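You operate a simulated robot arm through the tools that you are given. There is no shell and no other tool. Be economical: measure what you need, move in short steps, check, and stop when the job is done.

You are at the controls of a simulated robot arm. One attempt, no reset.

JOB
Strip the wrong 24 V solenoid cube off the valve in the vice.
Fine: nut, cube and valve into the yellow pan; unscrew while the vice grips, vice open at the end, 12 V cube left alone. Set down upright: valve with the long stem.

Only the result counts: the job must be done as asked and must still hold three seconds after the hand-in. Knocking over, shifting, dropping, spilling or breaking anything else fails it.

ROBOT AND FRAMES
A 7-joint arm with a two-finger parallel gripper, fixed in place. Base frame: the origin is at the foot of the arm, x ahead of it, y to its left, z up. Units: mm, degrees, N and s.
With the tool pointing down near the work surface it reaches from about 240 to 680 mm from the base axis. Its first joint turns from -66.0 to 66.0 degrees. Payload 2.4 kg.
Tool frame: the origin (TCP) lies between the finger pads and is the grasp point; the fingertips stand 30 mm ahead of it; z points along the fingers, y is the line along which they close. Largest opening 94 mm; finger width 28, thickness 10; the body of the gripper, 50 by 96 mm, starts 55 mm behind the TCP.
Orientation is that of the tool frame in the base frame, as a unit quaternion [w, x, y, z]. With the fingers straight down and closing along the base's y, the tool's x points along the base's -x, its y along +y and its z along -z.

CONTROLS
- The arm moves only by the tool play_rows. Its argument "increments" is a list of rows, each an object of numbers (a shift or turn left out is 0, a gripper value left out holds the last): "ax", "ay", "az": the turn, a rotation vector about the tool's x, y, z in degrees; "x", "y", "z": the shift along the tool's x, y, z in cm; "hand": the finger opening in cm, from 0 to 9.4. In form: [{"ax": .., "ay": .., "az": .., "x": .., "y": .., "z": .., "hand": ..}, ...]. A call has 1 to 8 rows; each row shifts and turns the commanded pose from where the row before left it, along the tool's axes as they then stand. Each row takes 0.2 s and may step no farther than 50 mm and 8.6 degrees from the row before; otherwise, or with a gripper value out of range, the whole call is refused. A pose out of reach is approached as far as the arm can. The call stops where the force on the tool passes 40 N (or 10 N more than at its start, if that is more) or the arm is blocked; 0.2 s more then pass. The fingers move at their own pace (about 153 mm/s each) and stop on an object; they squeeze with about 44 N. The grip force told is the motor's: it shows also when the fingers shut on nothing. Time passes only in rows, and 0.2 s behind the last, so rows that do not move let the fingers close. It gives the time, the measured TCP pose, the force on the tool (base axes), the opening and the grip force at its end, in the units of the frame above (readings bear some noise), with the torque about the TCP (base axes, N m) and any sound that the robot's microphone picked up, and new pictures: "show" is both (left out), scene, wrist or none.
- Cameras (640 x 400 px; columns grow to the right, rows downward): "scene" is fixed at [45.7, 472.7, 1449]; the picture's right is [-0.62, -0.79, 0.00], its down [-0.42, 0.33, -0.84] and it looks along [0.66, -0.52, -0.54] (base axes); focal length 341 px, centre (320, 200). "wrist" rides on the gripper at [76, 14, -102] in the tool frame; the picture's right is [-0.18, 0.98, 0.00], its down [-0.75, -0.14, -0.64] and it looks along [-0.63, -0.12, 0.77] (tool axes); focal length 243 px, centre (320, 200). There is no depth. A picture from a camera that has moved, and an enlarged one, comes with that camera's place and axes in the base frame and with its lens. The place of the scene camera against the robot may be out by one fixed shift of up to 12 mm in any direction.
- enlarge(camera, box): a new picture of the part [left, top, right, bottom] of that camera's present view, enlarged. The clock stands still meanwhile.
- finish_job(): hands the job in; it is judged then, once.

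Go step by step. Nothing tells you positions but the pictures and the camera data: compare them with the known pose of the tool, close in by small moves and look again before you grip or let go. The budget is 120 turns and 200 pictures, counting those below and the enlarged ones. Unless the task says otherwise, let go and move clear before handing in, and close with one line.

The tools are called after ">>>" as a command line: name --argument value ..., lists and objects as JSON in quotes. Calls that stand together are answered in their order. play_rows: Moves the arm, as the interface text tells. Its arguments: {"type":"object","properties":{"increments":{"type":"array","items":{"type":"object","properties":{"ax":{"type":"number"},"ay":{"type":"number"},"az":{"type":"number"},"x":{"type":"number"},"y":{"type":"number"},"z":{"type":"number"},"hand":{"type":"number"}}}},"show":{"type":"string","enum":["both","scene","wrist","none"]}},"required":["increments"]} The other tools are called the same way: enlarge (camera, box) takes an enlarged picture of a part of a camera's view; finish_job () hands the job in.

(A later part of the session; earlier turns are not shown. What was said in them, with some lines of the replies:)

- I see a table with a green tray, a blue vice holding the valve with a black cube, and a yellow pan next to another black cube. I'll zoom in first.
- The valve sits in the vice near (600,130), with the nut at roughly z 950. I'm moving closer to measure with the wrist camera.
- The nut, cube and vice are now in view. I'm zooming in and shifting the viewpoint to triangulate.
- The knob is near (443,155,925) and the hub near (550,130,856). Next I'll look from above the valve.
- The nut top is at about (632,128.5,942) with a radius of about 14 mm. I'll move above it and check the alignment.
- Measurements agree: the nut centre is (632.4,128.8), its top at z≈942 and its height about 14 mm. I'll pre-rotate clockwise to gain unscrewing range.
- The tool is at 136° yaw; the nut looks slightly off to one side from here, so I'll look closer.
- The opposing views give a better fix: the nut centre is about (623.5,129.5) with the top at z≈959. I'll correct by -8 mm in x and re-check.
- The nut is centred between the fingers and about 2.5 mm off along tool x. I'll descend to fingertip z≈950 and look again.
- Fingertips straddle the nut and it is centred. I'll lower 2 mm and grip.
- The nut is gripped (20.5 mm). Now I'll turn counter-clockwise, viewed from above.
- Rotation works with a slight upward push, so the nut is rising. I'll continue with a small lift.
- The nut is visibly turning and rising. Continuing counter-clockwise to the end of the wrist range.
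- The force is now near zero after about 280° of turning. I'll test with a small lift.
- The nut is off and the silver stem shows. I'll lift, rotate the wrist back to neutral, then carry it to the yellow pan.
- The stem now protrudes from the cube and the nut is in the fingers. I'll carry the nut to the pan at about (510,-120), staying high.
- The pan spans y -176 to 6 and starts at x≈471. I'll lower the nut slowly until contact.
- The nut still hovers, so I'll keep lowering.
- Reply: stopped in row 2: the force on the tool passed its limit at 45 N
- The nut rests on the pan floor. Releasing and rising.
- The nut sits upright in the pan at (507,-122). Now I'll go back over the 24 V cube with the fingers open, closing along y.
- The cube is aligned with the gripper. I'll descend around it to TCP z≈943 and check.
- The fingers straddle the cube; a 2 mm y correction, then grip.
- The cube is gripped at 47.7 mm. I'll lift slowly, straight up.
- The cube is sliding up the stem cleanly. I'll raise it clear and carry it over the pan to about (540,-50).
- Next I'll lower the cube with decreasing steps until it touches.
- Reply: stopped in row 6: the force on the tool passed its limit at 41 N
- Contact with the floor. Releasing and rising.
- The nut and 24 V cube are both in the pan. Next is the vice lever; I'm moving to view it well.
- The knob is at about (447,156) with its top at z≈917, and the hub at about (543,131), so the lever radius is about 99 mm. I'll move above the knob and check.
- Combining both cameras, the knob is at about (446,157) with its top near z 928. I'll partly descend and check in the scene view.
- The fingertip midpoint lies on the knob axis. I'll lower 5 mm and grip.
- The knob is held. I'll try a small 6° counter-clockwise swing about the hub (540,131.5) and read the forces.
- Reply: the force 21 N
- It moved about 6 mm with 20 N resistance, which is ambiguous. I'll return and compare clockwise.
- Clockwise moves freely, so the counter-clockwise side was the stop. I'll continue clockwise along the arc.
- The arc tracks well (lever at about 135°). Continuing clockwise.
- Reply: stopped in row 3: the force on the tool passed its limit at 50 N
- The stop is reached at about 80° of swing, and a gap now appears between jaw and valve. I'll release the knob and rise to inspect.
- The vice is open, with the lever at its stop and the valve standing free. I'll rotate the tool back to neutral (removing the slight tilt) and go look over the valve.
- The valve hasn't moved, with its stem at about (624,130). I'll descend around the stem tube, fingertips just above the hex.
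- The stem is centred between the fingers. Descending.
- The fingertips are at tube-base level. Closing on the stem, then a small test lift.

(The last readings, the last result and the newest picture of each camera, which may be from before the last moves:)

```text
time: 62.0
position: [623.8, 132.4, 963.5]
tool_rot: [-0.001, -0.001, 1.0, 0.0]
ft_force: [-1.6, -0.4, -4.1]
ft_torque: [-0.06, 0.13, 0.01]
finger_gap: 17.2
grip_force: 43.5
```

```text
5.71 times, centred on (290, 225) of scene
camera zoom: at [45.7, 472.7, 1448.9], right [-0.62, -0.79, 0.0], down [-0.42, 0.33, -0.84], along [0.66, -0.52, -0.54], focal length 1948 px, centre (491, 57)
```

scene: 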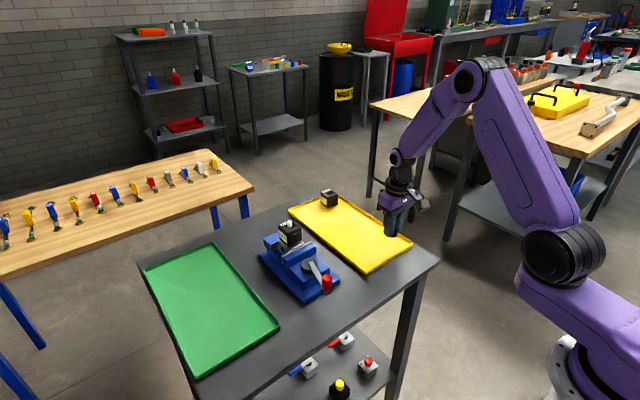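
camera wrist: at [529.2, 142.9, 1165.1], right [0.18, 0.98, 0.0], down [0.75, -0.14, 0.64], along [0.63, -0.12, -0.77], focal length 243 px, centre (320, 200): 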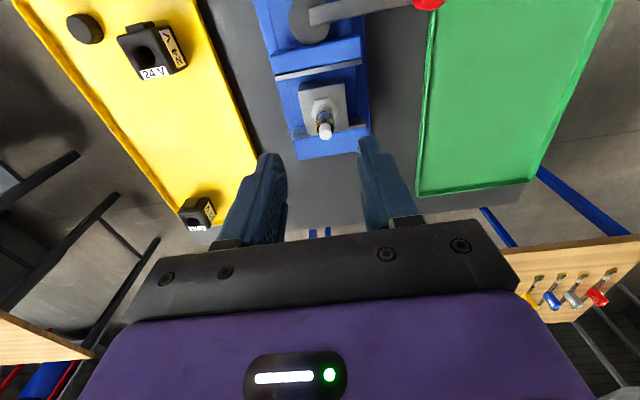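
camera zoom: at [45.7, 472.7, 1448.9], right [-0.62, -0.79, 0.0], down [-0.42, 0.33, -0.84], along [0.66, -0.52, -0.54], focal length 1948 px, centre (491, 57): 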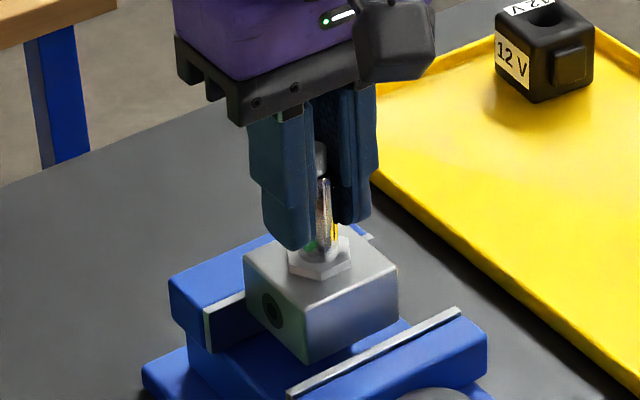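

The valve is lifted and hanging upright. I'll raise it and carry it over the pan to about (630,-70).

>>> play_rows --increments '[{"z": -3.0}, {"z": -4.0}, {"z": -4.0}, {"y": -3.3, "x": -0.1}, {"y": -3.4, "x": -0.1}, {"y": -3.4, "x": -0.1}, {"y": -3.4, "x": -0.1}, {"y": -3.4, "x": -0.1}]' --show "none"

>>> play_rows --increments '[{"y": -3.3, "x": -0.1}, {}, {"z": 4.0}, {"z": 4.0}, {"z": 3.5}, {"z": 2.5}]' --show "wrist"

>>> enlarge --camera "scene" --box '[270, 180, 430, 300]'

```text
time: 63.8
position: [630.9, -37.6, 1073.8]
tool_rot: [-0.001, -0.001, 1.0, -0.001]
ft_force: [0.5, 0.2, -2.6]
ft_torque: [-0.08, 0.0, 0.02]
finger_gap: 17.1
grip_force: 44.2
```

```text
time: 65.2
position: [628.9, -71.6, 932.5]
tool_rot: [0.0, -0.001, 1.0, 0.0]
ft_force: [0.5, -0.4, -4.0]
ft_torque: [-0.13, -0.01, 0.01]
finger_gap: 17.4
grip_force: 43.6
camera wrist: at [553.7, -55.8, 1035.1], right [0.18, 0.98, 0.0], down [0.75, -0.14, 0.64], along [0.63, -0.12, -0.77], focal length 243 px, centre (320, 200)
```

wrist: 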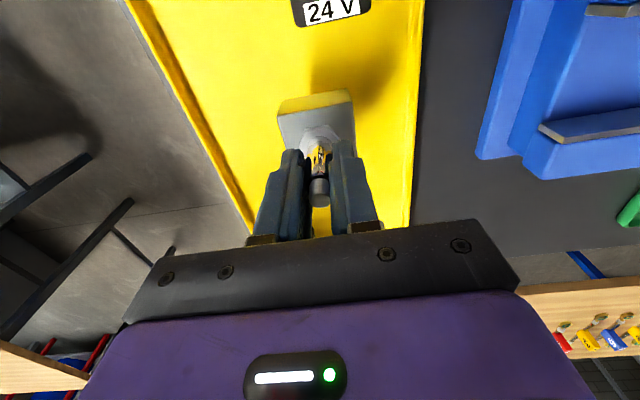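

```text
3.33 times, centred on (350, 240) of scene
camera zoom: at [45.8, 472.7, 1449.0], right [-0.62, -0.79, 0.0], down [-0.42, 0.33, -0.84], along [0.66, -0.52, -0.54], focal length 1136 px, centre (220, 67)
```

zoom: 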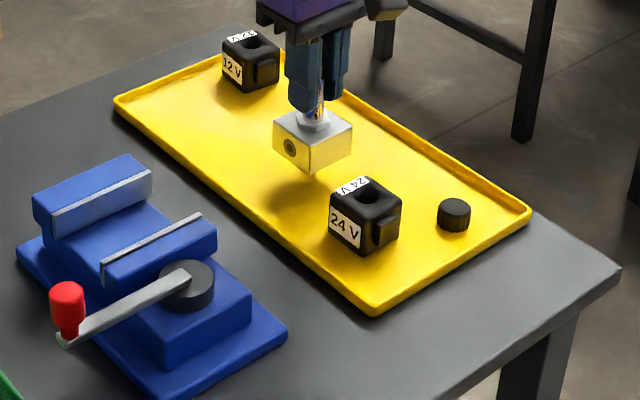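

The valve hangs over clear pan floor. I'll lower it gradually.

>>> play_rows --increments '[{"z": 0.6}, {"z": 0.5}, {"z": 0.3}, {"z": 0.2}, {"z": 0.2}, {"z": 0.2}]' --show "none"

>>> enlarge --camera "scene" --box '[320, 190, 390, 250]'

```text
time: 66.6
position: [632.9, -70.0, 913.3]
tool_rot: [-0.001, -0.001, 1.0, 0.0]
ft_force: [0.2, -1.4, -3.1]
ft_torque: [-0.16, -0.02, -0.01]
finger_gap: 17.4
grip_force: 44.3
```

```text
6.67 times, centred on (355, 220) of scene
camera zoom: at [45.8, 472.7, 1449.0], right [-0.62, -0.79, 0.0], down [-0.42, 0.33, -0.84], along [0.66, -0.52, -0.54], focal length 2272 px, centre (87, 67)
```

zoom: 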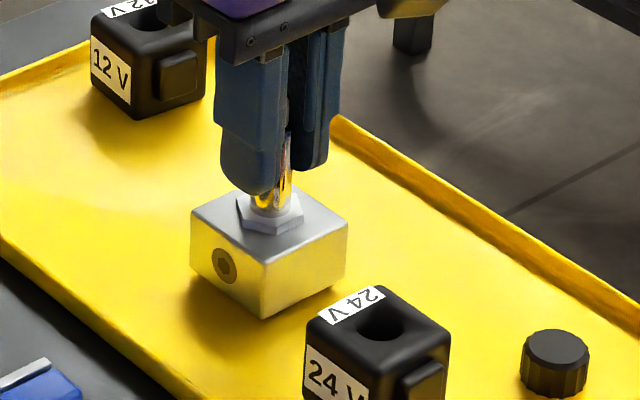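

>>> play_rows --increments '[{"z": 0.15}, {"z": 0.15}, {"z": 0.15}, {"z": 0.15}, {"z": 0.15}, {"z": 0.15}]' --show "none"

>>> enlarge --camera "scene" --box '[320, 190, 390, 250]'

```text
time: 68.0
position: [632.4, -69.7, 906.4]
tool_rot: [0.003, 0.0, 1.0, -0.001]
ft_force: [-8.1, -1.2, 29.4]
ft_torque: [0.46, 0.15, 0.01]
finger_gap: 17.5
grip_force: 44.2
```

```text
6.67 times, centred on (355, 220) of scene
camera zoom: at [44.9, 472.7, 1449.0], right [-0.62, -0.79, 0.0], down [-0.42, 0.33, -0.84], along [0.67, -0.52, -0.54], focal length 2272 px, centre (87, 67)
```

zoom: 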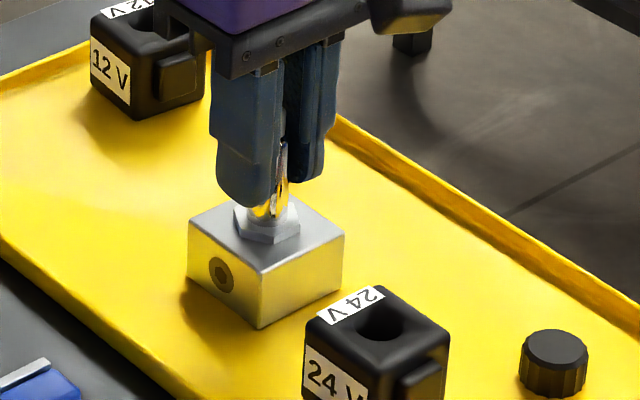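

The valve is on the floor under load. I'll relieve the force slightly, then let go.

>>> play_rows --increments '[{"z": -0.1}, {}]' --show "none"

>>> play_rows --increments '[{"hand": 2.6}, {"hand": 4.5}, {}]' --show "none"

>>> enlarge --camera "scene" --box '[320, 190, 390, 250]'

```text
time: 68.6
position: [632.2, -70.9, 907.1]
tool_rot: [0.002, -0.001, 1.0, 0.0]
ft_force: [2.8, -1.4, 17.3]
ft_torque: [-0.41, -0.69, -0.03]
finger_gap: 17.1
grip_force: 43.8
```

```text
time: 69.4
position: [631.4, -69.5, 905.1]
tool_rot: [-0.001, -0.001, 1.0, 0.0]
ft_force: [-0.3, -0.2, -0.2]
ft_torque: [0.0, 0.03, 0.01]
finger_gap: 44.9
grip_force: 0.1
```

```text
6.67 times, centred on (355, 220) of scene
camera zoom: at [45.7, 472.7, 1449.0], right [-0.62, -0.79, 0.0], down [-0.42, 0.33, -0.84], along [0.66, -0.52, -0.54], focal length 2272 px, centre (87, 67)
```

zoom: 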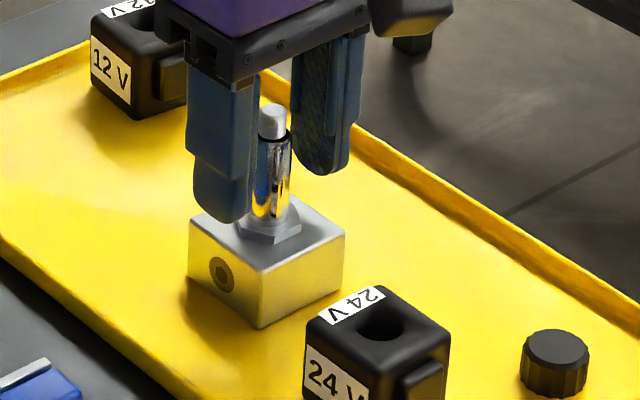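

The valve stands upright on its own. I'll rise clear and check everything.

>>> play_rows --increments '[{"z": -1.5}, {"z": -4.0}, {"z": -4.0}, {"z": -4.0}, {"z": -4.0}, {"x": 3.0}, {"x": 3.0}]' --show "both"

>>> enlarge --camera "scene" --box '[240, 180, 430, 310]'

```text
time: 71.0
position: [570.3, -70.8, 1081.4]
tool_rot: [-0.001, -0.001, 1.0, 0.0]
ft_force: [0.3, 0.0, -0.7]
ft_torque: [-0.01, -0.02, 0.01]
finger_gap: 45.2
grip_force: 0.1
camera wrist: at [494.2, -56.8, 1184.1], right [0.18, 0.98, 0.0], down [0.75, -0.14, 0.64], along [0.63, -0.12, -0.77], focal length 243 px, centre (320, 200)
```

scene: 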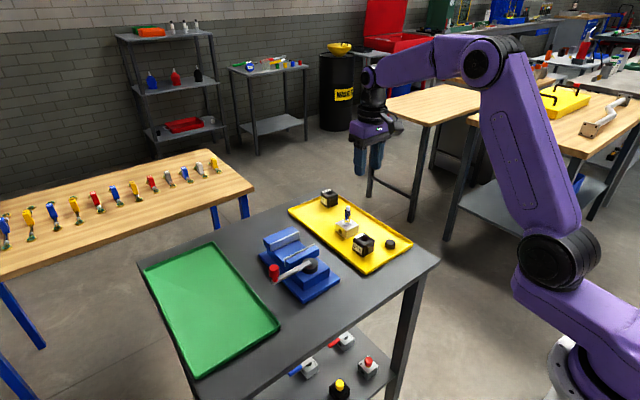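
wrist: 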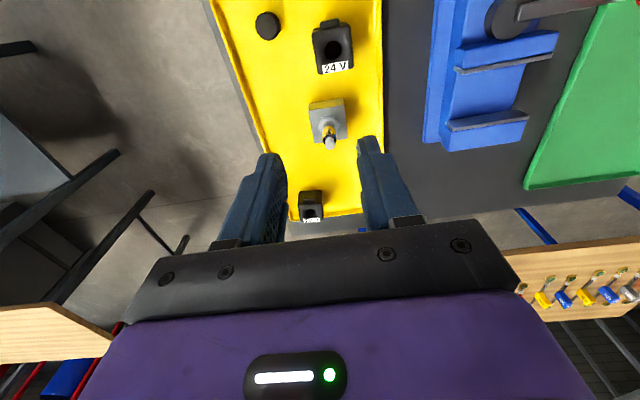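

```text
3.08 times, centred on (335, 245) of scene
camera zoom: at [45.7, 472.7, 1449.0], right [-0.62, -0.79, 0.0], down [-0.42, 0.33, -0.84], along [0.66, -0.52, -0.54], focal length 1049 px, centre (274, 62)
```

zoom: 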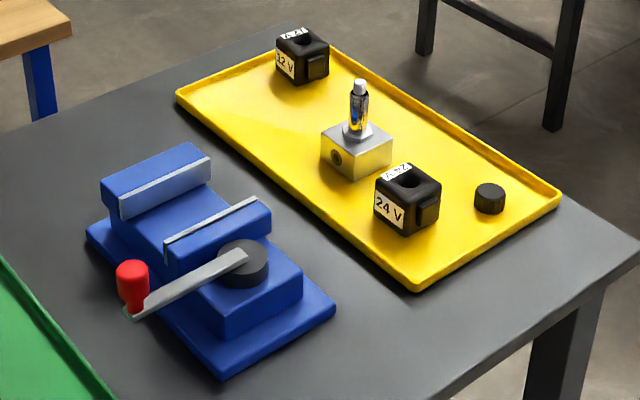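

The nut, the 24 V cube and the upright valve are all in the yellow pan. The vice is open, the 12 V cube is untouched and the arm is clear, so I'm handing in.

>>> finish_job

```text
The job is handed in.
```

The job is done and handed in: the nut, the 24 V cube and the valve are in the yellow pan, with the valve standing upright, the vice open and the 12 V cube untouched.
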